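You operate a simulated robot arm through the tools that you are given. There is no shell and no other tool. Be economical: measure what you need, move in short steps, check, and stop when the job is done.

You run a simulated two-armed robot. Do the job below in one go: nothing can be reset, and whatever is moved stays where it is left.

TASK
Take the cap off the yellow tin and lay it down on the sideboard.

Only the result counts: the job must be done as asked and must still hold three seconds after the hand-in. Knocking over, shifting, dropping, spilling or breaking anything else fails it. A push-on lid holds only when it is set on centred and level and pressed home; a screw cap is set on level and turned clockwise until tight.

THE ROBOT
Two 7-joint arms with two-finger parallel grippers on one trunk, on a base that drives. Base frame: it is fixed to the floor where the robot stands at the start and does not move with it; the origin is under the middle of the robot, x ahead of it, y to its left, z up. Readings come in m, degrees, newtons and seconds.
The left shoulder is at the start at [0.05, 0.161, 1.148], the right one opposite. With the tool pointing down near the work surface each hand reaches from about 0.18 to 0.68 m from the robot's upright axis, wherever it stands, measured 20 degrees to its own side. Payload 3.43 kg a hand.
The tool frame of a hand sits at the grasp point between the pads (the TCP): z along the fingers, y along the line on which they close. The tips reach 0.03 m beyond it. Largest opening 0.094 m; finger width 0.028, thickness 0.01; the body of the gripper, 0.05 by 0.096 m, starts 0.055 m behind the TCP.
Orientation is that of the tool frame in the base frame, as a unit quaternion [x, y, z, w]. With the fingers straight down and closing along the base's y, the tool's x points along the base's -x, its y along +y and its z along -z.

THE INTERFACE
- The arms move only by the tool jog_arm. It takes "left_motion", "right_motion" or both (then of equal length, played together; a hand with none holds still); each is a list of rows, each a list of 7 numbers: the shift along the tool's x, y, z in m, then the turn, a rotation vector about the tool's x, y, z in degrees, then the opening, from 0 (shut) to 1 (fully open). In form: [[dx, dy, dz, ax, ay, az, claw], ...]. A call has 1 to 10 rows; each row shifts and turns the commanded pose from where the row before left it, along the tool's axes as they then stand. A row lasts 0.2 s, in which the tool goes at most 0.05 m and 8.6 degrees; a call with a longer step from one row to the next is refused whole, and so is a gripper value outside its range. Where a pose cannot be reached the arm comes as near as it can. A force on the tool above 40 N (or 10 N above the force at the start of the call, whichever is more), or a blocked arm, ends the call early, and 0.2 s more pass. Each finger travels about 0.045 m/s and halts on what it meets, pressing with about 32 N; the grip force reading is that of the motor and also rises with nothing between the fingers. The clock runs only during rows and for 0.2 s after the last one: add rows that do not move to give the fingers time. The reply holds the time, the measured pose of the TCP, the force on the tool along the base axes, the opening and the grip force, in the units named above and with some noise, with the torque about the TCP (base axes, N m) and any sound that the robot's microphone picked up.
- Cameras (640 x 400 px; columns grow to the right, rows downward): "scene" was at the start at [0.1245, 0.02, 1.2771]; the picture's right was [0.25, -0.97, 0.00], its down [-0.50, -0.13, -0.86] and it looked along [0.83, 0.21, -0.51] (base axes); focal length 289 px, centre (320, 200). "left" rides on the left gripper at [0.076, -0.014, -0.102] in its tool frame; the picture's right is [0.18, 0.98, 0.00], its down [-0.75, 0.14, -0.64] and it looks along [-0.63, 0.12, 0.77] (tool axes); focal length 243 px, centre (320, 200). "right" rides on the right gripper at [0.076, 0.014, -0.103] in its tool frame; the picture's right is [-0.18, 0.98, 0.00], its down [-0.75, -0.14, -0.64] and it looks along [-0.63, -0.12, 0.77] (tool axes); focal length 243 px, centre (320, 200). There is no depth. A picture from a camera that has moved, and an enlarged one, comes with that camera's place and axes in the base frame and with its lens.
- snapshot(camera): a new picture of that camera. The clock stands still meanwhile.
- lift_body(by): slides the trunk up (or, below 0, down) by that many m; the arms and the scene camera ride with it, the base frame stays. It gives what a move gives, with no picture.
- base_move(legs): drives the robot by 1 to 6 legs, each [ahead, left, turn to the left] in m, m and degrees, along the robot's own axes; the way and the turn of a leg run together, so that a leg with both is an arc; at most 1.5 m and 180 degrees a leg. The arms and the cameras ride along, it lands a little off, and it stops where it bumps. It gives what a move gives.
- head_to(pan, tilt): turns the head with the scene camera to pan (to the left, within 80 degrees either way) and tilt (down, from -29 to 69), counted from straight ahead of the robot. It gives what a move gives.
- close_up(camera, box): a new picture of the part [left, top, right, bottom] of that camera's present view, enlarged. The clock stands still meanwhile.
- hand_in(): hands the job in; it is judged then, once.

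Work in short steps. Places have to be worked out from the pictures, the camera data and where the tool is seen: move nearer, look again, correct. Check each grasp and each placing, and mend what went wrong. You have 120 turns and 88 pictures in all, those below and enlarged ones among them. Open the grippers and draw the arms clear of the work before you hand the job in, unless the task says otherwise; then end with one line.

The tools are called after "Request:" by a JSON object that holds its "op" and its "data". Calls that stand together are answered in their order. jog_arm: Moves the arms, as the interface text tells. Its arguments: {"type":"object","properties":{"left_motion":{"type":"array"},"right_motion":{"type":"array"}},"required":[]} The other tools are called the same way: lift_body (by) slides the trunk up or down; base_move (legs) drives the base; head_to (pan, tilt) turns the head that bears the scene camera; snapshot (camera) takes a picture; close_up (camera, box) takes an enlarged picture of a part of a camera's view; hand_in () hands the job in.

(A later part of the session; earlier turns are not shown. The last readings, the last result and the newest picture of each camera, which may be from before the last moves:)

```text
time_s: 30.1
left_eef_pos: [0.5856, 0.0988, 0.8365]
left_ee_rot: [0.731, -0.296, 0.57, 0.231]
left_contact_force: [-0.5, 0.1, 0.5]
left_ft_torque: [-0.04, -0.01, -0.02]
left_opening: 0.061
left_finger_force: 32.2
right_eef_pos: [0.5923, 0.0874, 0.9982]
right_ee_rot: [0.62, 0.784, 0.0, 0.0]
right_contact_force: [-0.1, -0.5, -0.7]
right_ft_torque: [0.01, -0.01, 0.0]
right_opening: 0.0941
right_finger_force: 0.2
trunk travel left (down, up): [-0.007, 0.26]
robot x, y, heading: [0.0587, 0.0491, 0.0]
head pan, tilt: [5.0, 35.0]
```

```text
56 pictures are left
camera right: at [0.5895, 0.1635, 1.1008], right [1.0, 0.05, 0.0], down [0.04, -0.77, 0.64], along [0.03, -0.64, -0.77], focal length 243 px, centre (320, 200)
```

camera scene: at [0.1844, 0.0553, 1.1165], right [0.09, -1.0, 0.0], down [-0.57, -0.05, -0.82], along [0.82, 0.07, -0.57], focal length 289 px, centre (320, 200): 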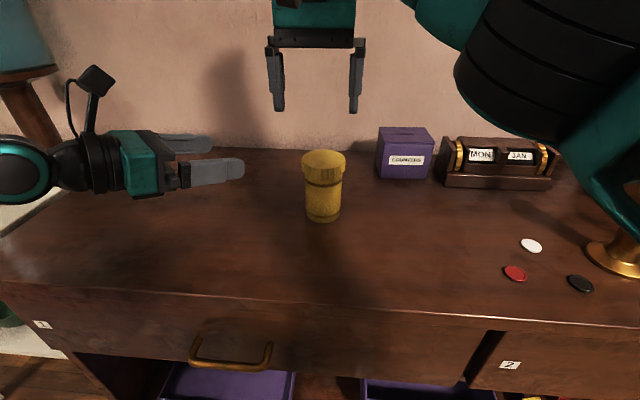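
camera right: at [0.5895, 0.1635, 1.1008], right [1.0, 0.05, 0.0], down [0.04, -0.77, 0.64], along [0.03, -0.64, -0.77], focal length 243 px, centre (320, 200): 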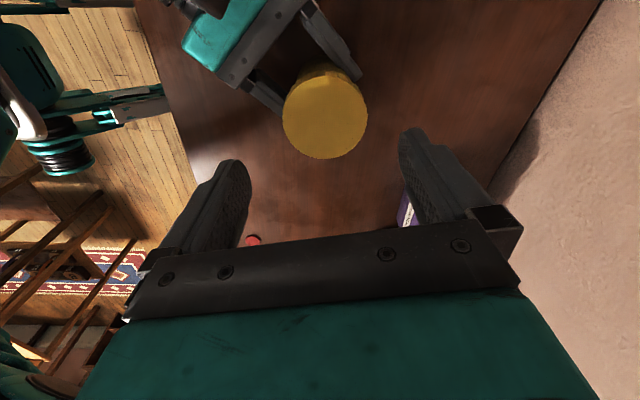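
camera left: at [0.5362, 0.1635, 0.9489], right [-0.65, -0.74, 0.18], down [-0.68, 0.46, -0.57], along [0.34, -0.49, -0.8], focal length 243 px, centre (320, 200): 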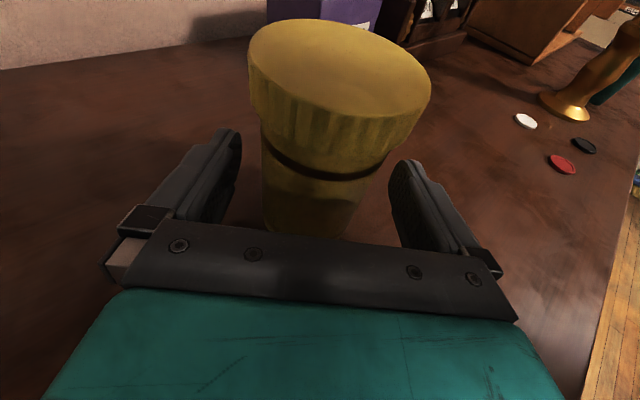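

Combining both right-camera views to cancel a bias puts the cap centre at (0.5985, 0.0865), which agrees with the left grip line. I shift there and descend to TCP z about 0.930.

Request:
{"op": "jog_arm", "data": {"right_motion": [[-0.0023, 0.0058, 0, 0, 0, 0, 1], [0, 0, 0.034, 0, 0, 0, 1], [0, 0, 0.034, 0, 0, 0, 1], [0, 0, 0, 0, 0, 0, 1]]}}

Request:
{"op": "close_up", "data": {"camera": "scene", "box": [220, 80, 420, 240]}}

Request:
{"op": "snapshot", "data": {"camera": "right"}}

Request:
{"op": "snapshot", "data": {"camera": "left"}}

```text
time_s: 31.1
left_eef_pos: [0.5852, 0.0981, 0.8354]
left_ee_rot: [0.731, -0.296, 0.57, 0.231]
left_contact_force: [-0.4, 0.4, 1.0]
left_ft_torque: [-0.06, 0.02, -0.03]
left_opening: 0.061
left_finger_force: 31.6
right_eef_pos: [0.5999, 0.0852, 0.9299]
right_ee_rot: [0.62, 0.785, -0.001, 0.0]
right_contact_force: [-0.6, -0.1, 0.8]
right_ft_torque: [-0.03, 0.04, 0.01]
right_opening: 0.0939
right_finger_force: 0.0
trunk travel left (down, up): [-0.007, 0.26]
robot x, y, heading: [0.0595, 0.0492, 0.0]
head pan, tilt: [5.0, 35.0]
```

```text
2.50 times, centred on (320, 160) of scene
camera zoom: at [0.1844, 0.0553, 1.1026], right [0.09, -1.0, 0.0], down [-0.57, -0.05, -0.82], along [0.82, 0.07, -0.57], focal length 722 px, centre (320, 300)
```

zoom: 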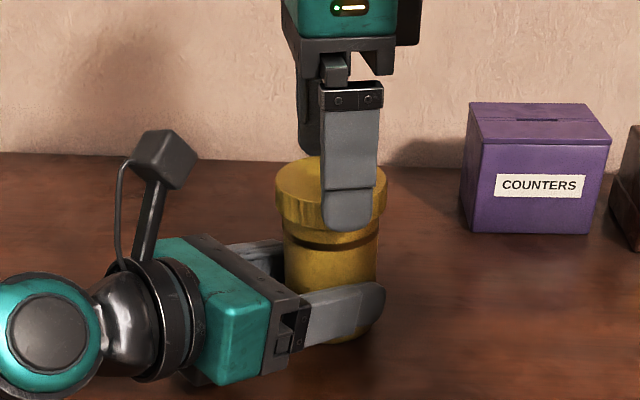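

```text
54 pictures are left
camera right: at [0.5962, 0.1625, 1.0324], right [1.0, 0.05, 0.0], down [0.04, -0.77, 0.64], along [0.03, -0.64, -0.77], focal length 243 px, centre (320, 200)
```

right: 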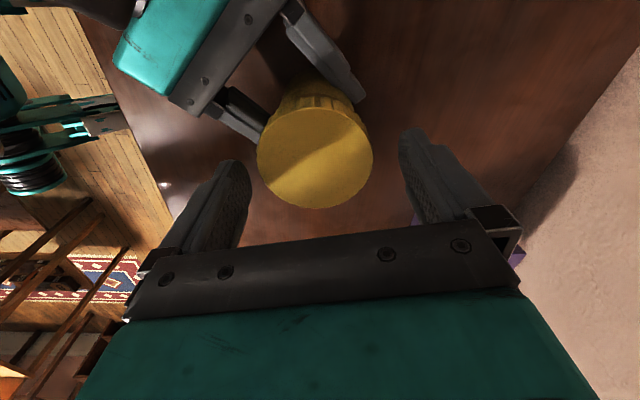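

```text
53 pictures are left
camera left: at [0.5359, 0.1639, 0.935], right [-0.65, -0.74, 0.18], down [-0.68, 0.46, -0.57], along [0.34, -0.49, -0.8], focal length 243 px, centre (320, 200)
```

left: 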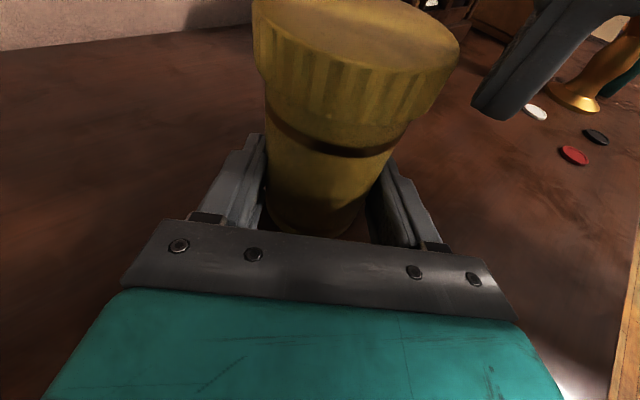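

The right fingers straddle the cap within about 2 mm of centre. I descend 12 mm so the tips sit near the cap's lower edge, then close.

Request:
{"op": "jog_arm", "data": {"right_motion": [[0, 0, 0.012, 0, 0, 0, 1], [0, 0, 0, 0, 0, 0, 0.85], [0, 0, 0, 0, 0, 0, 0.75], [0, 0, 0, 0, 0, 0, 0.5], [0, 0, 0, 0, 0, 0, 0], [0, 0, 0, 0, 0, 0, 0], [0, 0, 0, 0, 0, 0, 0]]}}

Request:
{"op": "close_up", "data": {"camera": "scene", "box": [220, 80, 420, 240]}}

```text
time_s: 32.7
left_eef_pos: [0.5868, 0.0988, 0.836]
left_ee_rot: [0.732, -0.294, 0.571, 0.229]
left_contact_force: [18.3, 3.3, -1.8]
left_ft_torque: [-0.27, 0.89, 0.21]
left_opening: 0.0612
left_finger_force: 32.2
right_eef_pos: [0.5992, 0.0876, 0.9182]
right_ee_rot: [0.619, 0.785, -0.001, -0.001]
right_contact_force: [-19.4, -3.0, 1.8]
right_ft_torque: [0.03, 0.67, 0.02]
right_opening: 0.0704
right_finger_force: 32.2
trunk travel left (down, up): [-0.007, 0.26]
robot x, y, heading: [0.0608, 0.0472, -0.1]
head pan, tilt: [5.0, 35.0]
```

```text
2.50 times, centred on (320, 160) of scene
camera zoom: at [0.1845, 0.0553, 1.1026], right [0.09, -1.0, 0.0], down [-0.57, -0.05, -0.82], along [0.82, 0.07, -0.57], focal length 722 px, centre (320, 300)
```

zoom: 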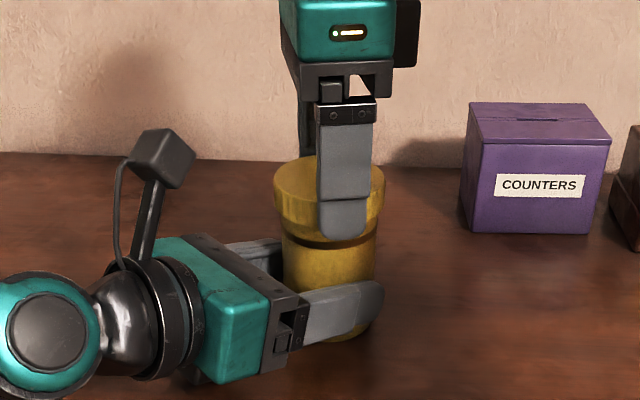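

The cap is gripped at 0.0704 m, but the hands strain against each other with about 19 N along x. I shift the right hand 1.5 mm toward -x to relieve it.

Request:
{"op": "jog_arm", "data": {"right_motion": [[0, -0.0015, 0, 0, 0, 0, 0], [0, 0, 0, 0, 0, 0, 0]]}}

```text
time_s: 33.3
left_eef_pos: [0.5849, 0.098, 0.8368]
left_ee_rot: [0.732, -0.295, 0.57, 0.229]
left_contact_force: [15.6, 2.4, -0.6]
left_ft_torque: [-0.29, 0.6, 0.18]
left_opening: 0.0608
left_finger_force: 31.9
right_eef_pos: [0.5976, 0.086, 0.9171]
right_ee_rot: [0.62, 0.784, 0.0, -0.001]
right_contact_force: [-15.5, -1.8, 1.1]
right_ft_torque: [0.04, 0.69, 0.04]
right_opening: 0.0707
right_finger_force: 32.8
trunk travel left (down, up): [-0.007, 0.26]
robot x, y, heading: [0.0639, 0.0512, -0.1]
head pan, tilt: [5.0, 35.0]
```

That took off about 4 N, so I shift another 4 mm the same way.

Request:
{"op": "jog_arm", "data": {"right_motion": [[0, -0.002, 0, 0, 0, 0, 0], [0, -0.002, 0, 0, 0, 0, 0], [0, 0, 0, 0, 0, 0, 0]]}}

```text
time_s: 34.1
left_eef_pos: [0.5837, 0.0963, 0.8371]
left_ee_rot: [0.73, -0.298, 0.57, 0.231]
left_contact_force: [-9.1, 1.6, 3.3]
left_ft_torque: [0.06, -0.94, -0.1]
left_opening: 0.0607
left_finger_force: 32.1
right_eef_pos: [0.5952, 0.084, 0.9175]
right_ee_rot: [0.621, 0.783, 0.002, 0.002]
right_contact_force: [9.9, -1.5, -0.1]
right_ft_torque: [-0.3, 0.09, 0.0]
right_opening: 0.0707
right_finger_force: 32.2
trunk travel left (down, up): [-0.007, 0.26]
robot x, y, heading: [0.0628, 0.0493, 0.1]
head pan, tilt: [5.0, 35.0]
```

It went slightly too far (+10 N), so I come back 1.5 mm and begin turning counter-clockwise (tool -z) by 16° as a test.

Request:
{"op": "jog_arm", "data": {"right_motion": [[0, 0.0015, 0, 0, 0, 0, 0], [0, 0, 0, 0, 0, -4, 0], [0, 0, 0, 0, 0, -4, 0], [0, 0, 0, 0, 0, -4, 0], [0, 0, 0, 0, 0, -4, 0], [0, 0, 0, 0, 0, 0, 0]]}}

Request:
{"op": "snapshot", "data": {"camera": "right"}}

Request:
{"op": "snapshot", "data": {"camera": "left"}}

```text
time_s: 35.5
left_eef_pos: [0.583, 0.0966, 0.8367]
left_ee_rot: [0.731, -0.296, 0.57, 0.23]
left_contact_force: [-21.1, -2.4, 4.2]
left_ft_torque: [0.1, -0.85, -0.21]
left_opening: 0.061
left_finger_force: 31.8
right_eef_pos: [0.5951, 0.0852, 0.9179]
right_ee_rot: [0.505, 0.863, 0.001, 0.002]
right_contact_force: [20.1, 0.5, -1.0]
right_ft_torque: [-0.06, -0.72, 0.01]
right_opening: 0.0705
right_finger_force: 32.4
trunk travel left (down, up): [-0.007, 0.26]
robot x, y, heading: [0.0568, 0.0485, -0.3]
head pan, tilt: [5.0, 35.0]
```

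```text
51 pictures are left
camera right: at [0.5706, 0.1571, 1.0211], right [0.95, 0.32, 0.0], down [0.25, -0.73, 0.64], along [0.21, -0.61, -0.77], focal length 243 px, centre (320, 200)
```

right: 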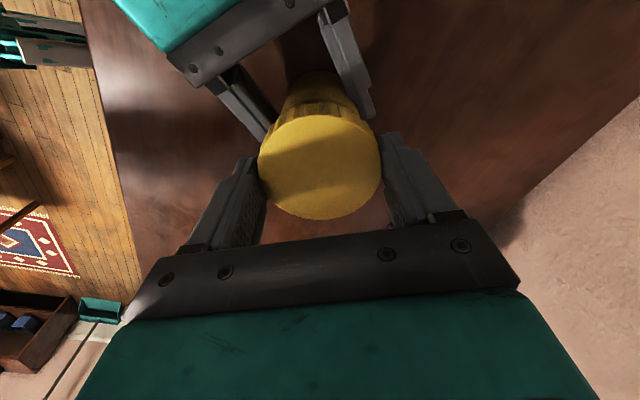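

```text
50 pictures are left
camera left: at [0.5351, 0.1631, 0.9351], right [-0.65, -0.74, 0.18], down [-0.68, 0.46, -0.57], along [0.34, -0.49, -0.8], focal length 243 px, centre (320, 200)
```

left: 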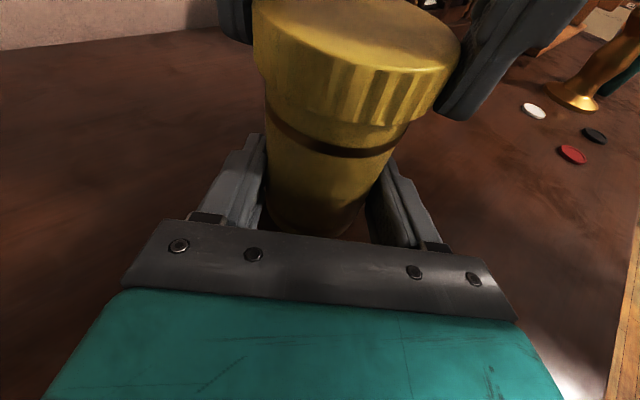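

The turn took almost no torque about z, and the hand yielded 16°. I nudge +x about 3 mm to relieve the 20 N, and turn 48° further.

Request:
{"op": "jog_arm", "data": {"right_motion": [[-0.0015, 0.0026, 0, 0, 0, 0, 0], [0, 0, 0, 0, 0, -6, 0], [0, 0, 0, 0, 0, -6, 0], [0, 0, 0, 0, 0, -6, 0], [0, 0, 0, 0, 0, -6, 0], [0, 0, 0, 0, 0, -6, 0], [0, 0, 0, 0, 0, -6, 0], [0, 0, 0, 0, 0, -6, 0], [0, 0, 0, 0, 0, -6, 0], [0, 0, 0, 0, 0, 0, 0]]}}

Request:
{"op": "close_up", "data": {"camera": "left", "box": [200, 0, 520, 240]}}

```text
time_s: 37.7
left_eef_pos: [0.5843, 0.0985, 0.8351]
left_ee_rot: [0.731, -0.296, 0.57, 0.23]
left_contact_force: [3.5, -12.1, -3.0]
left_ft_torque: [0.91, 0.01, -0.11]
left_opening: 0.0607
left_finger_force: 32.2
right_eef_pos: [0.5979, 0.0857, 0.9195]
right_ee_rot: [0.107, 0.994, 0.001, 0.0]
right_contact_force: [-3.0, 12.6, 5.7]
right_ft_torque: [0.25, 0.36, 0.0]
right_opening: 0.0705
right_finger_force: 31.7
trunk travel left (down, up): [-0.007, 0.26]
robot x, y, heading: [0.0585, 0.0474, -0.2]
head pan, tilt: [5.0, 35.0]
```

```text
1.67 times, centred on (360, 120) of left
camera zoom: at [0.5359, 0.1637, 0.9349], right [-0.65, -0.74, 0.18], down [-0.68, 0.46, -0.57], along [0.34, -0.49, -0.8], focal length 404 px, centre (253, 333)
```

zoom: 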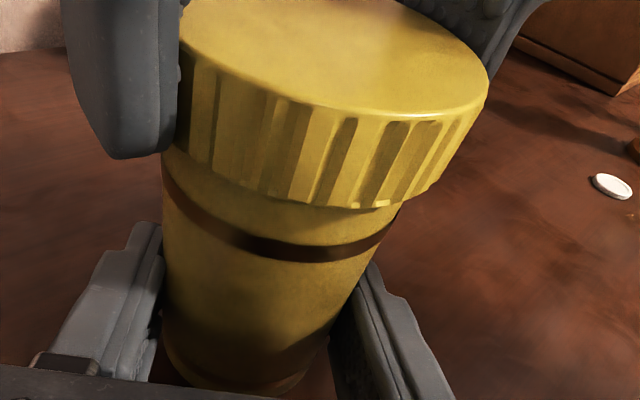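

The cap pushes the hand upward (5.7 N and about 1.5 mm), so it is unscrewing. I continue 64° counter-clockwise with a slight lift and a y relief.

Request:
{"op": "jog_arm", "data": {"right_motion": [[0, 0.002, -0.0005, 0, 0, 0, 0], [0, 0, -0.0002, 0, 0, -8, 0], [0, 0, -0.0002, 0, 0, -8, 0], [0, 0, -0.0002, 0, 0, -8, 0], [0, 0, -0.0002, 0, 0, -8, 0], [0, 0, -0.0002, 0, 0, -8, 0], [0, 0, -0.0002, 0, 0, -8, 0], [0, 0, -0.0002, 0, 0, -8, 0], [0, 0, -0.0002, 0, 0, -8, 0], [0, 0, 0, 0, 0, 0, 0]]}}

Request:
{"op": "snapshot", "data": {"camera": "scene"}}

```text
time_s: 39.9
left_eef_pos: [0.5851, 0.0988, 0.8376]
left_ee_rot: [0.731, -0.295, 0.57, 0.23]
left_contact_force: [8.3, -1.8, 0.8]
left_ft_torque: [-0.26, 0.26, 0.07]
left_opening: 0.0609
left_finger_force: 32.3
right_eef_pos: [0.598, 0.0871, 0.9199]
right_ee_rot: [-0.37, 0.929, 0.0, -0.001]
right_contact_force: [-7.8, 1.5, -1.5]
right_ft_torque: [0.33, 0.4, 0.01]
right_opening: 0.0706
right_finger_force: 31.9
right hand out of reach, approached as far as the arm can: row 9
trunk travel left (down, up): [-0.007, 0.26]
robot x, y, heading: [0.0613, 0.0491, -0.1]
head pan, tilt: [5.0, 35.0]
```

```text
48 pictures are left
camera scene: at [0.1845, 0.0553, 1.1026], right [0.09, -1.0, 0.0], down [-0.57, -0.05, -0.82], along [0.82, 0.07, -0.57], focal length 289 px, centre (320, 200)
```

scene: 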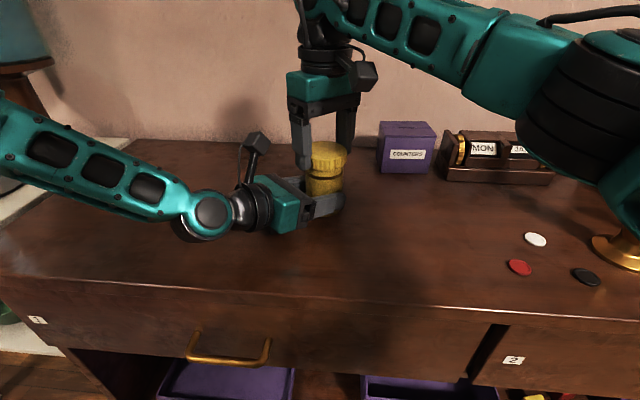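

The wrist limit was reached after about 120° of turn. I open the right hand and turn back clockwise for another stroke.

Request:
{"op": "jog_arm", "data": {"right_motion": [[0, 0, 0, 0, 0, 0, 1], [0, 0, 0, 0, 0, 0, 1], [0, 0, 0, 0, 0, 8.5, 1], [0, 0, 0, 0, 0, 8.5, 1], [0, 0, 0, 0, 0, 8.5, 1], [0, 0, 0, 0, 0, 8.5, 1], [0, 0, 0, 0, 0, 8.5, 1], [0, 0, 0, 0, 0, 8.5, 1], [0, 0, 0, 0, 0, 8.5, 1], [0, 0, 0, 0, 0, 8.5, 1]]}}

Request:
{"op": "jog_arm", "data": {"right_motion": [[0, 0, 0, 0, 0, 8.5, 1], [0, 0, 0, 0, 0, 8.5, 1], [0, 0, 0, 0, 0, 8.5, 1], [0, 0, 0, 0, 0, 8.5, 1], [0, 0, 0, 0, 0, 8.5, 1], [0, 0, 0, 0, 0, 8.5, 1], [0, 0, 0, 0, 0, 8.5, 1], [0, 0, 0, 0, 0, 8.5, 1], [0, 0, 0, 0, 0, 0, 1]]}}

Request:
{"op": "close_up", "data": {"camera": "left", "box": [200, 0, 520, 240]}}

Request:
{"op": "snapshot", "data": {"camera": "right"}}

```text
time_s: 42.1
left_eef_pos: [0.5845, 0.0984, 0.8362]
left_ee_rot: [0.731, -0.296, 0.57, 0.23]
left_contact_force: [-0.7, -1.1, -0.6]
left_ft_torque: [-0.03, -0.02, -0.03]
left_opening: 0.0606
left_finger_force: 31.8
right_eef_pos: [0.5998, 0.0863, 0.919]
right_ee_rot: [0.214, 0.977, 0.0, -0.001]
right_contact_force: [-0.1, 0.7, -0.3]
right_ft_torque: [0.01, -0.02, 0.01]
right_opening: 0.0941
right_finger_force: 0.0
trunk travel left (down, up): [-0.007, 0.26]
robot x, y, heading: [0.0558, 0.0504, -0.0]
head pan, tilt: [5.0, 35.0]
```

```text
time_s: 44.1
left_eef_pos: [0.5853, 0.0981, 0.8366]
left_ee_rot: [0.731, -0.295, 0.57, 0.23]
left_contact_force: [0.1, 0.3, -0.4]
left_ft_torque: [-0.03, -0.01, 0.0]
left_opening: 0.0609
left_finger_force: 32.3
right_eef_pos: [0.5996, 0.0874, 0.9205]
right_ee_rot: [0.724, 0.69, 0.0, 0.0]
right_contact_force: [0.3, -0.8, 0.6]
right_ft_torque: [0.0, -0.03, 0.01]
right_opening: 0.094
right_finger_force: 0.0
trunk travel left (down, up): [-0.007, 0.26]
robot x, y, heading: [0.0609, 0.0516, 0.0]
head pan, tilt: [5.0, 35.0]
```

```text
1.67 times, centred on (360, 120) of left
camera zoom: at [0.5359, 0.1639, 0.9349], right [-0.65, -0.74, 0.18], down [-0.68, 0.46, -0.57], along [0.34, -0.49, -0.8], focal length 404 px, centre (253, 333)
```

zoom: 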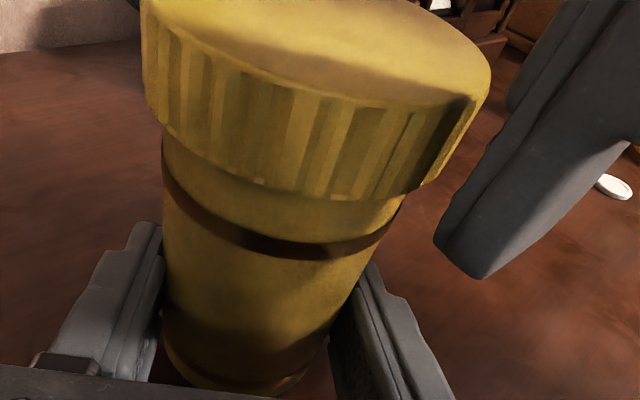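

```text
46 pictures are left
camera right: at [0.6167, 0.1615, 1.0227], right [0.97, -0.23, 0.0], down [-0.18, -0.75, 0.64], along [-0.15, -0.62, -0.77], focal length 243 px, centre (320, 200)
```

right: 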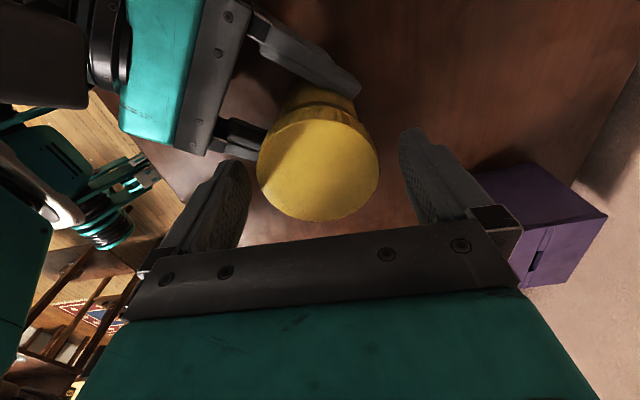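

The cap is slightly higher than before, so the thread is working. I turn 34° further clockwise if the wrist allows, then grip again.

Request:
{"op": "jog_arm", "data": {"right_motion": [[0, 0, 0, 0, 0, 8.5, 1], [0, 0, 0, 0, 0, 8.5, 1], [0, 0, 0, 0, 0, 8.5, 1], [0, 0, 0, 0, 0, 8.5, 1], [0, 0, 0, 0, 0, 0, 0.75], [0, 0, 0, 0, 0, 0, 0.5], [0, 0, 0, 0, 0, 0, 0], [0, 0, 0, 0, 0, 0, 0], [0, 0, 0, 0, 0, 0, 0]]}}

```text
time_s: 46.1
left_eef_pos: [0.5851, 0.0979, 0.8355]
left_ee_rot: [0.731, -0.296, 0.57, 0.231]
left_contact_force: [2.0, -1.5, 0.4]
left_ft_torque: [-0.02, 0.07, 0.0]
left_opening: 0.0608
left_finger_force: 32.0
right_eef_pos: [0.5984, 0.0874, 0.9217]
right_ee_rot: [0.893, 0.45, 0.0, 0.0]
right_contact_force: [-2.4, 0.9, -0.3]
right_ft_torque: [0.12, 0.14, 0.0]
right_opening: 0.0692
right_finger_force: 31.9
trunk travel left (down, up): [-0.007, 0.26]
robot x, y, heading: [0.0584, 0.0502, 0.0]
head pan, tilt: [5.0, 35.0]
```

Gripped with almost no side load, at about 126° clockwise. I turn counter-clockwise 83°, rising slightly with the thread.

Request:
{"op": "jog_arm", "data": {"right_motion": [[0, 0, -0.00012, 0, 0, -8.3, 0], [0, 0, -0.00012, 0, 0, -8.3, 0], [0, 0, -0.00012, 0, 0, -8.3, 0], [0, 0, -0.00012, 0, 0, -8.3, 0], [0, 0, -0.00012, 0, 0, -8.3, 0], [0, 0, -0.00012, 0, 0, -8.3, 0], [0, 0, -0.00012, 0, 0, -8.3, 0], [0, 0, -0.00012, 0, 0, -8.3, 0], [0, 0, -0.00012, 0, 0, -8.3, 0], [0, 0, -0.00012, 0, 0, -8.3, 0]]}}

```text
time_s: 48.3
left_eef_pos: [0.5865, 0.0987, 0.8365]
left_ee_rot: [0.732, -0.293, 0.571, 0.229]
left_contact_force: [18.8, -3.1, -0.8]
left_ft_torque: [-0.25, 1.06, 0.2]
left_opening: 0.0609
left_finger_force: 31.4
right_eef_pos: [0.5988, 0.0884, 0.9213]
right_ee_rot: [0.37, 0.929, 0.0, -0.003]
right_contact_force: [-18.5, 2.4, 1.0]
right_ft_torque: [0.46, 0.42, -0.02]
right_opening: 0.069
right_finger_force: 31.9
trunk travel left (down, up): [-0.007, 0.26]
robot x, y, heading: [0.0598, 0.0492, 0.0]
head pan, tilt: [5.0, 35.0]
```

The side load has grown to -18 N in x, so I relieve it with a 2 mm shift toward -x and turn on to the wrist limit.

Request:
{"op": "jog_arm", "data": {"right_motion": [[0.00145, -0.0014, -0.00012, 0, 0, -7.5, 0], [0, 0, -0.00012, 0, 0, -8.3, 0], [0, 0, -0.00012, 0, 0, -8.3, 0], [0, 0, -0.00012, 0, 0, -8.3, 0], [0, 0, -0.00012, 0, 0, -8.3, 0], [0, 0, -0.00012, 0, 0, -8.3, 0], [0, 0, -0.00012, 0, 0, -8.3, 0], [0, 0, -0.00012, 0, 0, -8.3, 0], [0, 0, -0.00012, 0, 0, -8.3, 0], [0, 0, 0, 0, 0, 0, 0]]}}

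Request:
{"op": "close_up", "data": {"camera": "left", "box": [200, 0, 520, 240]}}

```text
time_s: 50.5
left_eef_pos: [0.5857, 0.0987, 0.8364]
left_ee_rot: [0.731, -0.295, 0.571, 0.23]
left_contact_force: [2.8, 10.7, 2.0]
left_ft_torque: [-0.81, -0.03, 0.19]
left_opening: 0.061
left_finger_force: 31.8
right_eef_pos: [0.5976, 0.0858, 0.9215]
right_ee_rot: [-0.262, 0.965, -0.001, 0.0]
right_contact_force: [-1.8, -10.9, 0.8]
right_ft_torque: [-0.24, 0.06, -0.04]
right_opening: 0.069
right_finger_force: 32.2
trunk travel left (down, up): [-0.007, 0.26]
robot x, y, heading: [0.062, 0.0494, -0.2]
head pan, tilt: [5.0, 35.0]
```

```text
1.67 times, centred on (360, 120) of left
camera zoom: at [0.5358, 0.164, 0.935], right [-0.65, -0.74, 0.18], down [-0.68, 0.46, -0.57], along [0.34, -0.49, -0.8], focal length 404 px, centre (253, 333)
```

zoom: 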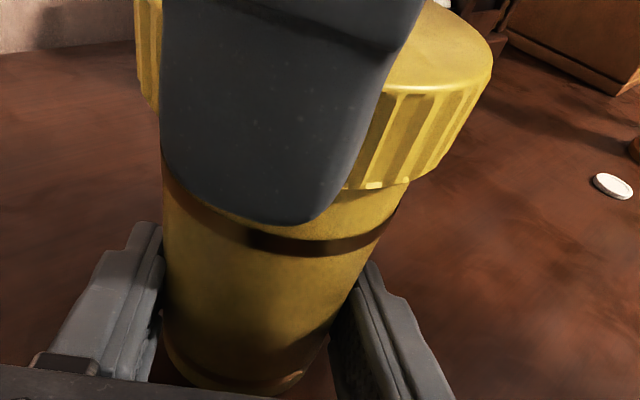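

The cap is visibly higher after about 280° in total. I do another stroke: open, turn back clockwise, regrip.

Request:
{"op": "jog_arm", "data": {"right_motion": [[0, 0, 0, 0, 0, 0, 1], [0, 0, 0, 0, 0, 0, 1], [0, 0, 0, 0, 0, 8.5, 1], [0, 0, 0, 0, 0, 8.5, 1], [0, 0, 0, 0, 0, 8.5, 1], [0, 0, 0, 0, 0, 8.5, 1], [0, 0, 0, 0, 0, 8.5, 1], [0, 0, 0, 0, 0, 8.5, 1], [0, 0, 0, 0, 0, 8.5, 1], [0, 0, 0, 0, 0, 8.5, 1]]}}

Request:
{"op": "jog_arm", "data": {"right_motion": [[0, 0, 0, 0, 0, 8.5, 1], [0, 0, 0, 0, 0, 8.5, 1], [0, 0, 0, 0, 0, 8.5, 1], [0, 0, 0, 0, 0, 8.5, 1], [0, 0, 0, 0, 0, 8.5, 1], [0, 0, 0, 0, 0, 8.5, 1], [0, 0, 0, 0, 0, 8.5, 1], [0, 0, 0, 0, 0, 8.5, 1], [0, 0, 0, 0, 0, 8.5, 1], [0, 0, 0, 0, 0, 8.5, 1]]}}

Request:
{"op": "close_up", "data": {"camera": "scene", "box": [220, 80, 420, 240]}}

```text
time_s: 52.7
left_eef_pos: [0.5853, 0.0983, 0.8364]
left_ee_rot: [0.732, -0.295, 0.57, 0.23]
left_contact_force: [0.8, 0.4, 0.4]
left_ft_torque: [-0.01, -0.01, -0.04]
left_opening: 0.0611
left_finger_force: 31.8
right_eef_pos: [0.5979, 0.0862, 0.9221]
right_ee_rot: [0.325, 0.946, 0.0, 0.0]
right_contact_force: [0.2, -0.1, 0.0]
right_ft_torque: [0.0, -0.05, -0.01]
right_opening: 0.094
right_finger_force: 0.2
trunk travel left (down, up): [-0.007, 0.26]
robot x, y, heading: [0.0607, 0.0567, 0.0]
head pan, tilt: [5.0, 35.0]
```

```text
time_s: 54.9
left_eef_pos: [0.5848, 0.097, 0.8361]
left_ee_rot: [0.731, -0.296, 0.57, 0.231]
left_contact_force: [0.7, 0.5, -0.3]
left_ft_torque: [0.0, 0.0, -0.02]
left_opening: 0.0608
left_finger_force: 31.9
right_eef_pos: [0.5965, 0.0869, 0.9226]
right_ee_rot: [0.878, 0.479, 0.0, -0.001]
right_contact_force: [-0.1, 0.0, 0.3]
right_ft_torque: [-0.01, 0.0, -0.01]
right_opening: 0.094
right_finger_force: 0.0
trunk travel left (down, up): [-0.007, 0.26]
robot x, y, heading: [0.0562, 0.0485, -0.0]
head pan, tilt: [5.0, 35.0]
```

```text
2.50 times, centred on (320, 160) of scene
camera zoom: at [0.1845, 0.0553, 1.1026], right [0.09, -1.0, 0.0], down [-0.57, -0.05, -0.82], along [0.82, 0.07, -0.57], focal length 722 px, centre (320, 300)
```

zoom: 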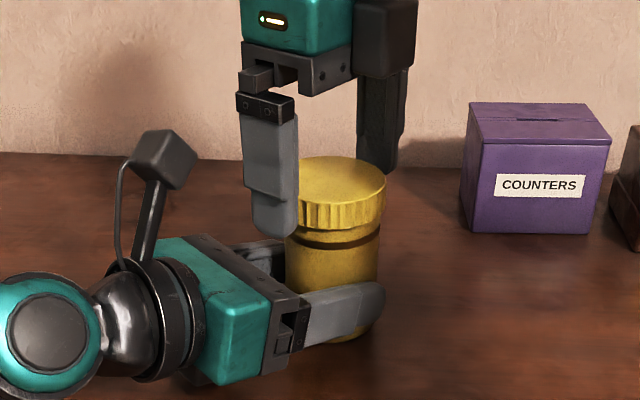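

The scene view is ambiguous on how far it rose, so I compare the left camera again before gripping.

Request:
{"op": "close_up", "data": {"camera": "left", "box": [200, 0, 520, 240]}}

```text
1.67 times, centred on (360, 120) of left
camera zoom: at [0.536, 0.1639, 0.935], right [-0.65, -0.74, 0.18], down [-0.68, 0.46, -0.57], along [0.34, -0.49, -0.8], focal length 404 px, centre (253, 333)
```

zoom: 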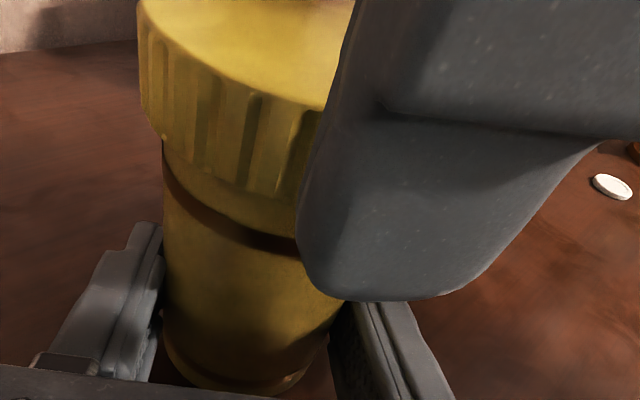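

The rise is small but present. I regrip and turn another stroke.

Request:
{"op": "jog_arm", "data": {"right_motion": [[-0.0005, 0.0005, 0, 0, 0, 0, 0.75], [0, 0, 0, 0, 0, 0, 0.5], [0, 0, 0, 0, 0, 0, 0], [0, 0, 0, 0, 0, 0, 0], [0, 0, 0, 0, 0, 0, 0], [0, 0, -0.0001, 0, 0, -8.3, 0], [0, 0, -0.0001, 0, 0, -8.3, 0], [0, 0, -0.0001, 0, 0, -8.3, 0], [0, 0, -0.0001, 0, 0, -8.3, 0], [0, 0, -0.0001, 0, 0, -8.3, 0]]}}

Request:
{"op": "jog_arm", "data": {"right_motion": [[0, 0, -0.0001, 0, 0, -8.3, 0], [0, 0, -0.0001, 0, 0, -8.3, 0], [0, 0, -0.0001, 0, 0, -8.3, 0], [0, 0, -0.0001, 0, 0, -8.3, 0], [0, 0, -0.0001, 0, 0, -8.3, 0], [0, 0, -0.0001, 0, 0, -8.3, 0], [0, 0, -0.0001, 0, 0, -8.3, 0]]}}

```text
time_s: 57.1
left_eef_pos: [0.5848, 0.0973, 0.8364]
left_ee_rot: [0.732, -0.295, 0.57, 0.23]
left_contact_force: [-0.1, 0.9, -0.2]
left_ft_torque: [0.0, -0.02, -0.01]
left_opening: 0.0607
left_finger_force: 32.1
right_eef_pos: [0.5966, 0.086, 0.9226]
right_ee_rot: [0.649, 0.76, 0.001, 0.001]
right_contact_force: [-0.2, -0.7, -0.4]
right_ft_torque: [0.03, 0.01, 0.01]
right_opening: 0.0701
right_finger_force: 31.6
trunk travel left (down, up): [-0.007, 0.26]
robot x, y, heading: [0.0619, 0.0524, 0.2]
head pan, tilt: [5.0, 35.0]
```

```text
time_s: 58.7
left_eef_pos: [0.5845, 0.0974, 0.8363]
left_ee_rot: [0.732, -0.295, 0.57, 0.23]
left_contact_force: [-3.1, 3.1, -0.6]
left_ft_torque: [-0.12, -0.18, 0.0]
left_opening: 0.0604
left_finger_force: 32.1
right_eef_pos: [0.5971, 0.0863, 0.9236]
right_ee_rot: [0.199, 0.98, 0.0, 0.0]
right_contact_force: [2.1, -2.4, 0.3]
right_ft_torque: [-0.08, -0.08, -0.03]
right_opening: 0.0705
right_finger_force: 32.3
trunk travel left (down, up): [-0.007, 0.26]
robot x, y, heading: [0.0583, 0.0481, 0.2]
head pan, tilt: [5.0, 35.0]
```

The loads between the hands have nearly vanished, so the cap may be free after about 380°. I test with a slow 4 mm lift.

Request:
{"op": "jog_arm", "data": {"right_motion": [[0, 0, -0.001, 0, 0, 0, 0], [0, 0, -0.001, 0, 0, 0, 0], [0, 0, -0.001, 0, 0, 0, 0], [0, 0, -0.001, 0, 0, 0, 0]]}}

Request:
{"op": "close_up", "data": {"camera": "left", "box": [200, 0, 520, 240]}}

```text
time_s: 59.7
left_eef_pos: [0.5836, 0.0981, 0.8372]
left_ee_rot: [0.731, -0.296, 0.57, 0.231]
left_contact_force: [-4.0, 0.2, 0.7]
left_ft_torque: [-0.06, -0.26, -0.03]
left_opening: 0.0605
left_finger_force: 31.6
right_eef_pos: [0.5981, 0.087, 0.9277]
right_ee_rot: [0.2, 0.98, 0.0, 0.0]
right_contact_force: [3.5, -1.3, -2.1]
right_ft_torque: [-0.01, -0.05, 0.01]
right_opening: 0.0703
right_finger_force: 32.0
trunk travel left (down, up): [-0.007, 0.26]
robot x, y, heading: [0.0634, 0.0471, 0.0]
head pan, tilt: [5.0, 35.0]
```

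```text
1.67 times, centred on (360, 120) of left
camera zoom: at [0.5359, 0.1637, 0.935], right [-0.65, -0.74, 0.18], down [-0.68, 0.46, -0.57], along [0.34, -0.49, -0.8], focal length 404 px, centre (253, 333)
```

zoom: 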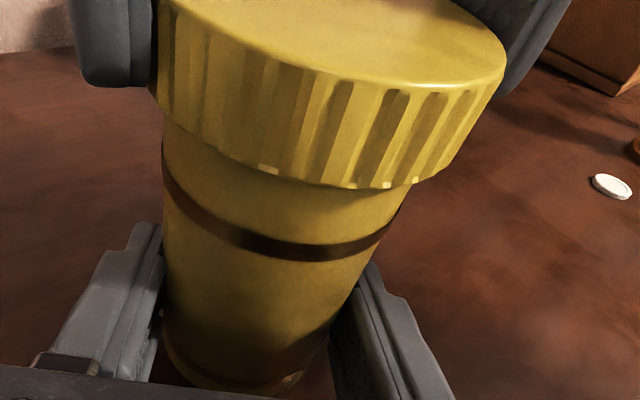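

The cap came up with only about 2 N, so it is free. I keep lifting, slowly at first and then more.

Request:
{"op": "jog_arm", "data": {"right_motion": [[0, 0, -0.002, 0, 0, 0, 0], [0, 0, -0.003, 0, 0, 0, 0], [0, 0, -0.005, 0, 0, 0, 0], [0, 0, -0.01, 0, 0, 0, 0], [0, 0, -0.02, 0, 0, 0, 0], [0, 0, -0.02, 0, 0, 0, 0], [0, 0, 0, 0, 0, 0, 0]]}}

Request:
{"op": "snapshot", "data": {"camera": "scene"}}

Request:
{"op": "snapshot", "data": {"camera": "left"}}

```text
time_s: 61.3
left_eef_pos: [0.5854, 0.0983, 0.8362]
left_ee_rot: [0.731, -0.295, 0.571, 0.23]
left_contact_force: [0.6, 0.2, -0.3]
left_ft_torque: [0.04, 0.0, -0.02]
left_opening: 0.0606
left_finger_force: 32.1
right_eef_pos: [0.5953, 0.0853, 0.9887]
right_ee_rot: [0.199, 0.98, 0.001, 0.0]
right_contact_force: [0.3, 0.0, 0.4]
right_ft_torque: [0.02, 0.02, 0.01]
right_opening: 0.0703
right_finger_force: 31.8
trunk travel left (down, up): [-0.007, 0.26]
robot x, y, heading: [0.0608, 0.0492, 0.0]
head pan, tilt: [5.0, 35.0]
```

```text
41 pictures are left
camera scene: at [0.1845, 0.0553, 1.1026], right [0.09, -1.0, 0.0], down [-0.57, -0.05, -0.82], along [0.82, 0.07, -0.57], focal length 289 px, centre (320, 200)
```

scene: 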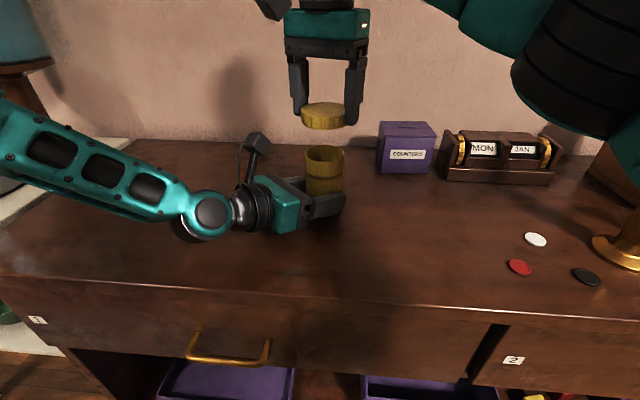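

```text
40 pictures are left
camera left: at [0.536, 0.164, 0.935], right [-0.65, -0.74, 0.18], down [-0.68, 0.46, -0.57], along [0.34, -0.49, -0.8], focal length 243 px, centre (320, 200)
```

left: 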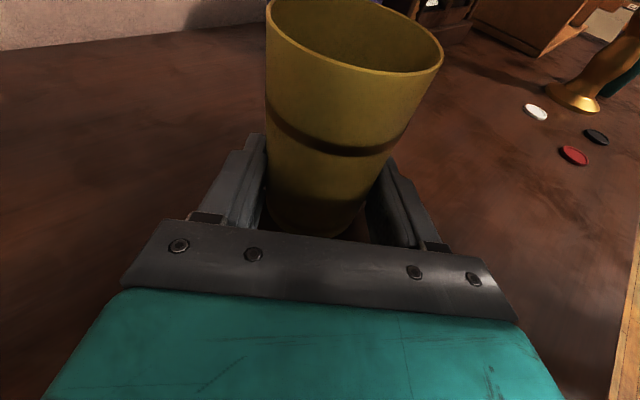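

The cap is off and in the right hand, and the tin is still held upright. I move the cap to a clear spot at about (0.51, -0.03), partly descend, and check the arm's clearance.

Request:
{"op": "jog_arm", "data": {"right_motion": [[0.0083, -0.0348, 0, 0, 0, 0, 0], [0.0083, -0.0348, 0, 0, 0, 0, 0], [0.0083, -0.0348, 0, 0, 0, 0, 0], [0.0083, -0.0348, 0, 0, 0, 0, 0], [0, 0, 0.03, 0, 0, 0, 0], [0, 0, 0.03, 0, 0, 0, 0], [0, 0, 0, 0, 0, 0, 0]]}}

Request:
{"op": "snapshot", "data": {"camera": "scene"}}

Request:
{"op": "head_to", "data": {"pan": -35, "tilt": 40}}

Request:
{"op": "snapshot", "data": {"camera": "scene"}}

```text
time_s: 62.9
left_eef_pos: [0.5854, 0.0978, 0.836]
left_ee_rot: [0.731, -0.296, 0.57, 0.231]
left_contact_force: [-1.0, 0.0, -0.1]
left_ft_torque: [0.03, 0.04, 0.0]
left_opening: 0.0607
left_finger_force: 32.1
right_eef_pos: [0.5113, -0.0289, 0.9272]
right_ee_rot: [0.2, 0.98, 0.0, 0.0]
right_contact_force: [0.2, -0.4, -0.3]
right_ft_torque: [0.0, 0.02, -0.01]
right_opening: 0.0699
right_finger_force: 31.8
trunk travel left (down, up): [-0.007, 0.26]
robot x, y, heading: [0.0582, 0.0504, 0.2]
head pan, tilt: [5.0, 35.0]
```

```text
39 pictures are left
camera scene: at [0.1844, 0.0553, 1.1026], right [0.09, -1.0, 0.0], down [-0.57, -0.05, -0.82], along [0.82, 0.07, -0.57], focal length 289 px, centre (320, 200)
```

scene: 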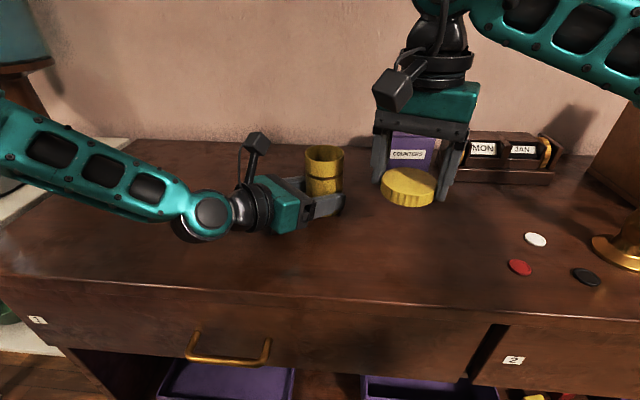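

```text
time_s: 64.0
left_eef_pos: [0.5843, 0.0982, 0.8361]
left_ee_rot: [0.731, -0.296, 0.57, 0.231]
left_contact_force: [0.2, 1.0, 0.7]
left_ft_torque: [0.05, 0.03, 0.02]
left_opening: 0.0607
left_finger_force: 31.7
right_eef_pos: [0.5127, -0.0282, 0.9272]
right_ee_rot: [0.2, 0.98, 0.0, 0.0]
right_contact_force: [0.7, -0.4, -0.5]
right_ft_torque: [-0.02, 0.0, 0.01]
right_opening: 0.0701
right_finger_force: 31.5
trunk travel left (down, up): [-0.007, 0.26]
robot x, y, heading: [0.0601, 0.0502, -0.0]
head pan, tilt: [-35.0, 40.0]
```

```text
38 pictures are left
camera scene: at [0.1664, -0.0011, 1.095], right [-0.57, -0.82, 0.0], down [-0.53, 0.37, -0.77], along [0.63, -0.44, -0.64], focal length 289 px, centre (320, 200)
```

scene: 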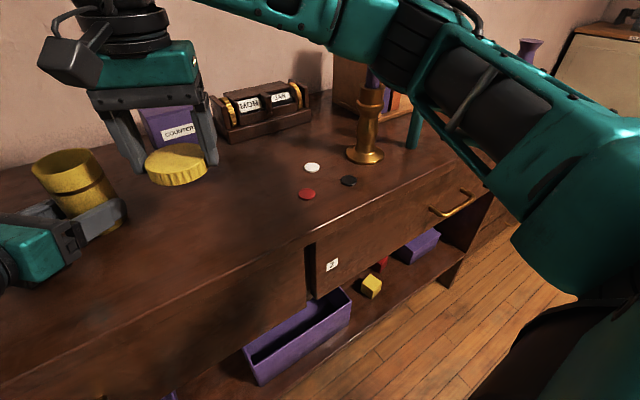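

The candlestick is near the right elbow, so a spot further left is safer. I'll release the tin with the left hand and back off straight first, to make room.

Request:
{"op": "jog_arm", "data": {"left_motion": [[0, 0, 0, 0, 0, 0, 0.7], [0, 0, 0, 0, 0, 0, 1], [0, 0, 0, 0, 0, 0, 1], [0, 0, 0, 0, 0, 0, 1], [0, 0, -0.02, 0, 0, 0, 1], [0, 0, -0.04, 0, 0, 0, 1], [0, 0, -0.04, 0, 0, 0, 1], [0, 0, -0.04, 0, 0, 0, 1], [0, 0, -0.04, 0, 0, 0, 1], [0.02, 0, 0, 0, 0, 0, 1]]}}

Request:
{"op": "head_to", "data": {"pan": 0, "tilt": 40}}

Request:
{"op": "snapshot", "data": {"camera": "scene"}}

```text
time_s: 66.2
left_eef_pos: [0.4627, 0.2148, 0.9005]
left_ee_rot: [0.731, -0.295, 0.571, 0.23]
left_contact_force: [-1.2, -0.1, 0.3]
left_ft_torque: [0.0, 0.0, 0.0]
left_opening: 0.0939
left_finger_force: 0.1
right_eef_pos: [0.5124, -0.0278, 0.9277]
right_ee_rot: [0.2, 0.98, 0.0, 0.0]
right_contact_force: [0.3, -1.0, 0.3]
right_ft_torque: [0.04, -0.02, 0.01]
right_opening: 0.0698
right_finger_force: 31.9
trunk travel left (down, up): [-0.007, 0.26]
robot x, y, heading: [0.0585, 0.0531, 0.0]
head pan, tilt: [-35.0, 40.0]
```

```text
time_s: 67.2
left_eef_pos: [0.4622, 0.2154, 0.9008]
left_ee_rot: [0.731, -0.296, 0.569, 0.231]
left_contact_force: [-0.3, 0.7, -0.1]
left_ft_torque: [-0.03, -0.02, 0.01]
left_opening: 0.0941
left_finger_force: 0.0
right_eef_pos: [0.5116, -0.028, 0.9275]
right_ee_rot: [0.2, 0.98, -0.001, 0.0]
right_contact_force: [0.1, -0.6, -0.2]
right_ft_torque: [0.01, 0.02, -0.01]
right_opening: 0.07
right_finger_force: 31.9
trunk travel left (down, up): [-0.007, 0.26]
robot x, y, heading: [0.0609, 0.0499, -0.0]
head pan, tilt: [0.0, 40.0]
```

```text
37 pictures are left
camera scene: at [0.1817, 0.0476, 1.095], right [0.0, -1.0, 0.0], down [-0.64, 0.0, -0.77], along [0.77, 0.0, -0.64], focal length 289 px, centre (320, 200)
```

scene: 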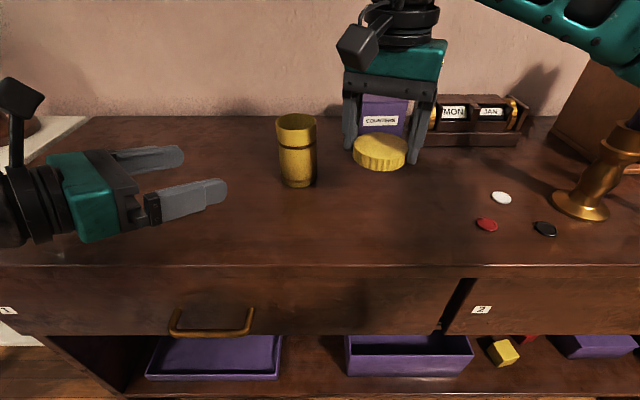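

The tin stands upright and untouched. I bring the cap to (0.51, 0.015) and lower to TCP z 0.845.

Request:
{"op": "jog_arm", "data": {"right_motion": [[0.0088, 0.0207, 0, 0, 0, 0, 0], [0.0088, 0.0207, 0, 0, 0, 0, 0], [0, 0, 0.0275, 0, 0, 0, 0], [0, 0, 0.0275, 0, 0, 0, 0], [0, 0, 0.0275, 0, 0, 0, 0], [0, 0, 0, 0, 0, 0, 0]]}}

Request:
{"op": "snapshot", "data": {"camera": "scene"}}

Request:
{"op": "close_up", "data": {"camera": "scene", "box": [270, 110, 430, 220]}}

```text
time_s: 68.6
left_eef_pos: [0.4636, 0.2152, 0.9014]
left_ee_rot: [0.731, -0.295, 0.57, 0.23]
left_contact_force: [-0.5, 0.4, 0.0]
left_ft_torque: [-0.02, 0.02, -0.01]
left_opening: 0.094
left_finger_force: 0.2
right_eef_pos: [0.5117, 0.015, 0.845]
right_ee_rot: [0.2, 0.98, 0.001, 0.0]
right_contact_force: [0.7, 0.1, 1.1]
right_ft_torque: [0.01, 0.02, 0.01]
right_opening: 0.0698
right_finger_force: 32.0
trunk travel left (down, up): [-0.007, 0.26]
robot x, y, heading: [0.0582, 0.051, 0.2]
head pan, tilt: [0.0, 40.0]
```

```text
36 pictures are left
camera scene: at [0.1818, 0.0476, 1.095], right [0.0, -1.0, 0.0], down [-0.64, 0.0, -0.77], along [0.77, 0.0, -0.64], focal length 289 px, centre (320, 200)
```

scene: 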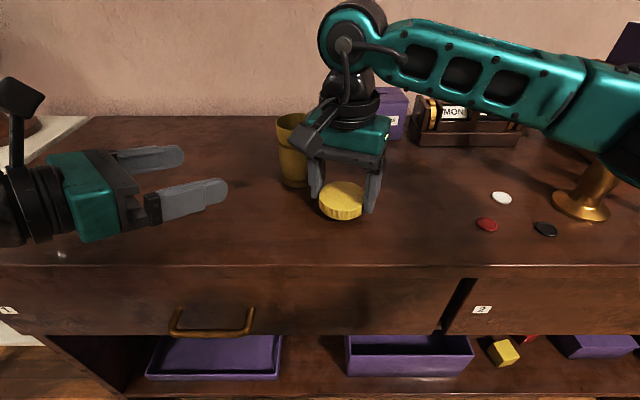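

```text
3.64 times, centred on (350, 165) of scene
camera zoom: at [0.1818, 0.0476, 1.095], right [0.0, -1.0, 0.0], down [-0.64, 0.0, -0.77], along [0.77, 0.0, -0.64], focal length 1050 px, centre (211, 327)
```

zoom: 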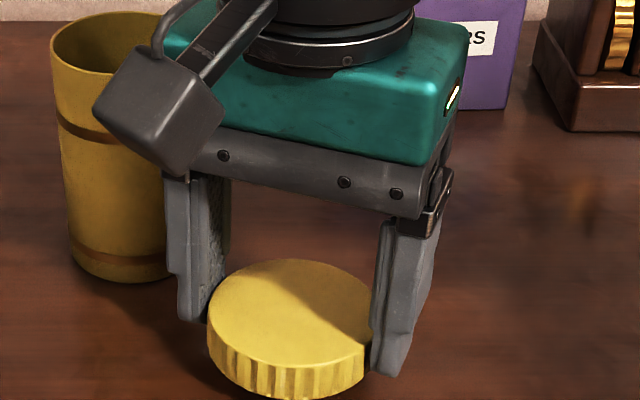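

Now near the surface. I lower in 3 mm steps, watching for contact force.

Request:
{"op": "jog_arm", "data": {"right_motion": [[0, 0, 0.003, 0, 0, 0, 0], [0, 0, 0.003, 0, 0, 0, 0], [0, 0, 0.003, 0, 0, 0, 0], [0, 0, 0, 0, 0, 0, 0]]}}

```text
time_s: 69.6
left_eef_pos: [0.4625, 0.2159, 0.9009]
left_ee_rot: [0.731, -0.295, 0.57, 0.23]
left_contact_force: [0.3, 0.0, -0.9]
left_ft_torque: [-0.02, 0.01, 0.01]
left_opening: 0.0939
left_finger_force: 0.1
right_eef_pos: [0.5114, 0.0168, 0.8355]
right_ee_rot: [0.201, 0.98, 0.0, 0.0]
right_contact_force: [-0.8, -0.1, 0.0]
right_ft_torque: [-0.02, -0.02, 0.01]
right_opening: 0.07
right_finger_force: 31.7
trunk travel left (down, up): [-0.007, 0.26]
robot x, y, heading: [0.0621, 0.0482, -0.0]
head pan, tilt: [0.0, 40.0]
```

No contact yet at 0.8355; I keep going in 1.5 mm steps.

Request:
{"op": "jog_arm", "data": {"right_motion": [[0, 0, 0.0015, 0, 0, 0, 0], [0, 0, 0.0015, 0, 0, 0, 0], [0, 0, 0, 0, 0, 0, 0]]}}

Request:
{"op": "jog_arm", "data": {"right_motion": [[0, 0, 0.001, 0, 0, 0, 0], [0, 0, 0.001, 0, 0, 0, 0], [0, 0, 0, 0, 0, 0, 0]]}}

Request:
{"op": "close_up", "data": {"camera": "scene", "box": [270, 110, 430, 220]}}

```text
time_s: 70.4
left_eef_pos: [0.4631, 0.2156, 0.9015]
left_ee_rot: [0.731, -0.296, 0.57, 0.231]
left_contact_force: [0.1, 0.2, 1.2]
left_ft_torque: [0.03, 0.01, 0.03]
left_opening: 0.0939
left_finger_force: 0.2
right_eef_pos: [0.5124, 0.0167, 0.8328]
right_ee_rot: [0.2, 0.98, -0.001, 0.0]
right_contact_force: [0.1, 0.3, -0.5]
right_ft_torque: [-0.01, -0.01, 0.01]
right_opening: 0.0701
right_finger_force: 32.1
trunk travel left (down, up): [-0.007, 0.26]
robot x, y, heading: [0.06, 0.0486, -0.4]
head pan, tilt: [0.0, 40.0]
```

```text
time_s: 71.2
left_eef_pos: [0.4631, 0.2156, 0.9009]
left_ee_rot: [0.731, -0.296, 0.57, 0.231]
left_contact_force: [0.1, 0.1, 0.1]
left_ft_torque: [-0.04, -0.03, 0.01]
left_opening: 0.094
left_finger_force: 0.0
right_eef_pos: [0.5119, 0.0162, 0.8315]
right_ee_rot: [0.2, 0.98, 0.001, 0.001]
right_contact_force: [0.9, -0.5, 8.7]
right_ft_torque: [-0.29, 0.04, -0.03]
right_opening: 0.0699
right_finger_force: 31.5
trunk travel left (down, up): [-0.007, 0.26]
robot x, y, heading: [0.0633, 0.0489, 0.1]
head pan, tilt: [0.0, 40.0]
```

```text
3.64 times, centred on (350, 165) of scene
camera zoom: at [0.1813, 0.0477, 1.0952], right [0.0, -1.0, 0.0], down [-0.64, 0.0, -0.77], along [0.77, 0.0, -0.64], focal length 1050 px, centre (211, 327)
```

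zoom: 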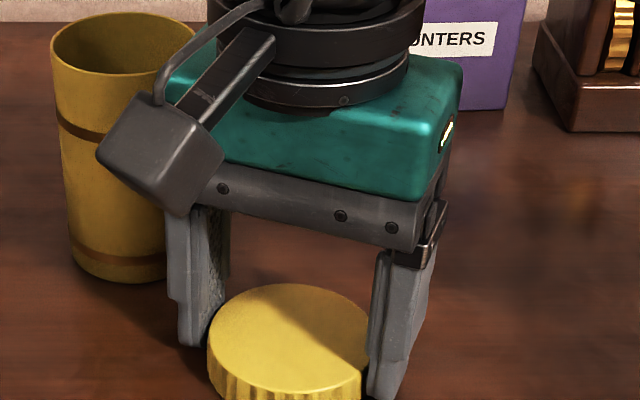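

Contact at 8.7 N: the cap rests on the surface. I open the right hand slowly and rise.

Request:
{"op": "jog_arm", "data": {"right_motion": [[0, 0, 0, 0, 0, 0, 0.78], [0, 0, 0, 0, 0, 0, 0.85], [0, 0, 0, 0, 0, 0, 1], [0, 0, 0, 0, 0, 0, 1], [0, 0, -0.01, 0, 0, 0, 1], [0, 0, -0.03, 0, 0, 0, 1], [0, 0, -0.04, 0, 0, 0, 1], [0, 0, -0.04, 0, 0, 0, 1], [0, 0, 0, 0, 0, 0, 1]]}}

Request:
{"op": "snapshot", "data": {"camera": "scene"}}

```text
time_s: 73.2
left_eef_pos: [0.4616, 0.2149, 0.9023]
left_ee_rot: [0.731, -0.295, 0.57, 0.23]
left_contact_force: [-0.7, 0.0, -1.0]
left_ft_torque: [0.05, -0.03, -0.01]
left_opening: 0.0942
left_finger_force: 0.1
right_eef_pos: [0.5134, 0.0166, 0.9499]
right_ee_rot: [0.2, 0.98, 0.0, 0.0]
right_contact_force: [0.3, 0.1, 0.0]
right_ft_torque: [0.0, 0.01, 0.02]
right_opening: 0.0941
right_finger_force: 0.0
trunk travel left (down, up): [-0.007, 0.26]
robot x, y, heading: [0.0595, 0.0471, 0.2]
head pan, tilt: [0.0, 40.0]
```

```text
33 pictures are left
camera scene: at [0.1817, 0.0477, 1.095], right [0.0, -1.0, 0.0], down [-0.64, 0.0, -0.77], along [0.77, 0.0, -0.64], focal length 289 px, centre (320, 200)
```

scene: 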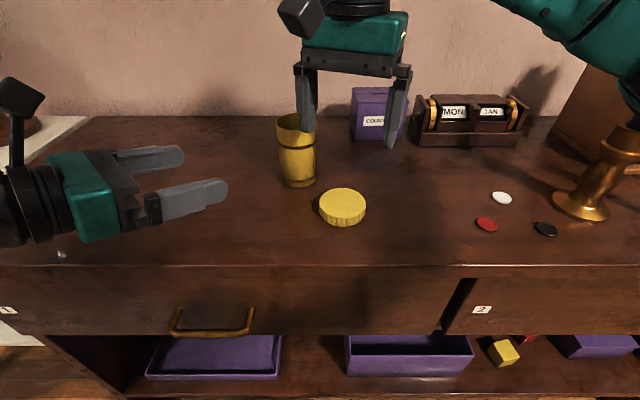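

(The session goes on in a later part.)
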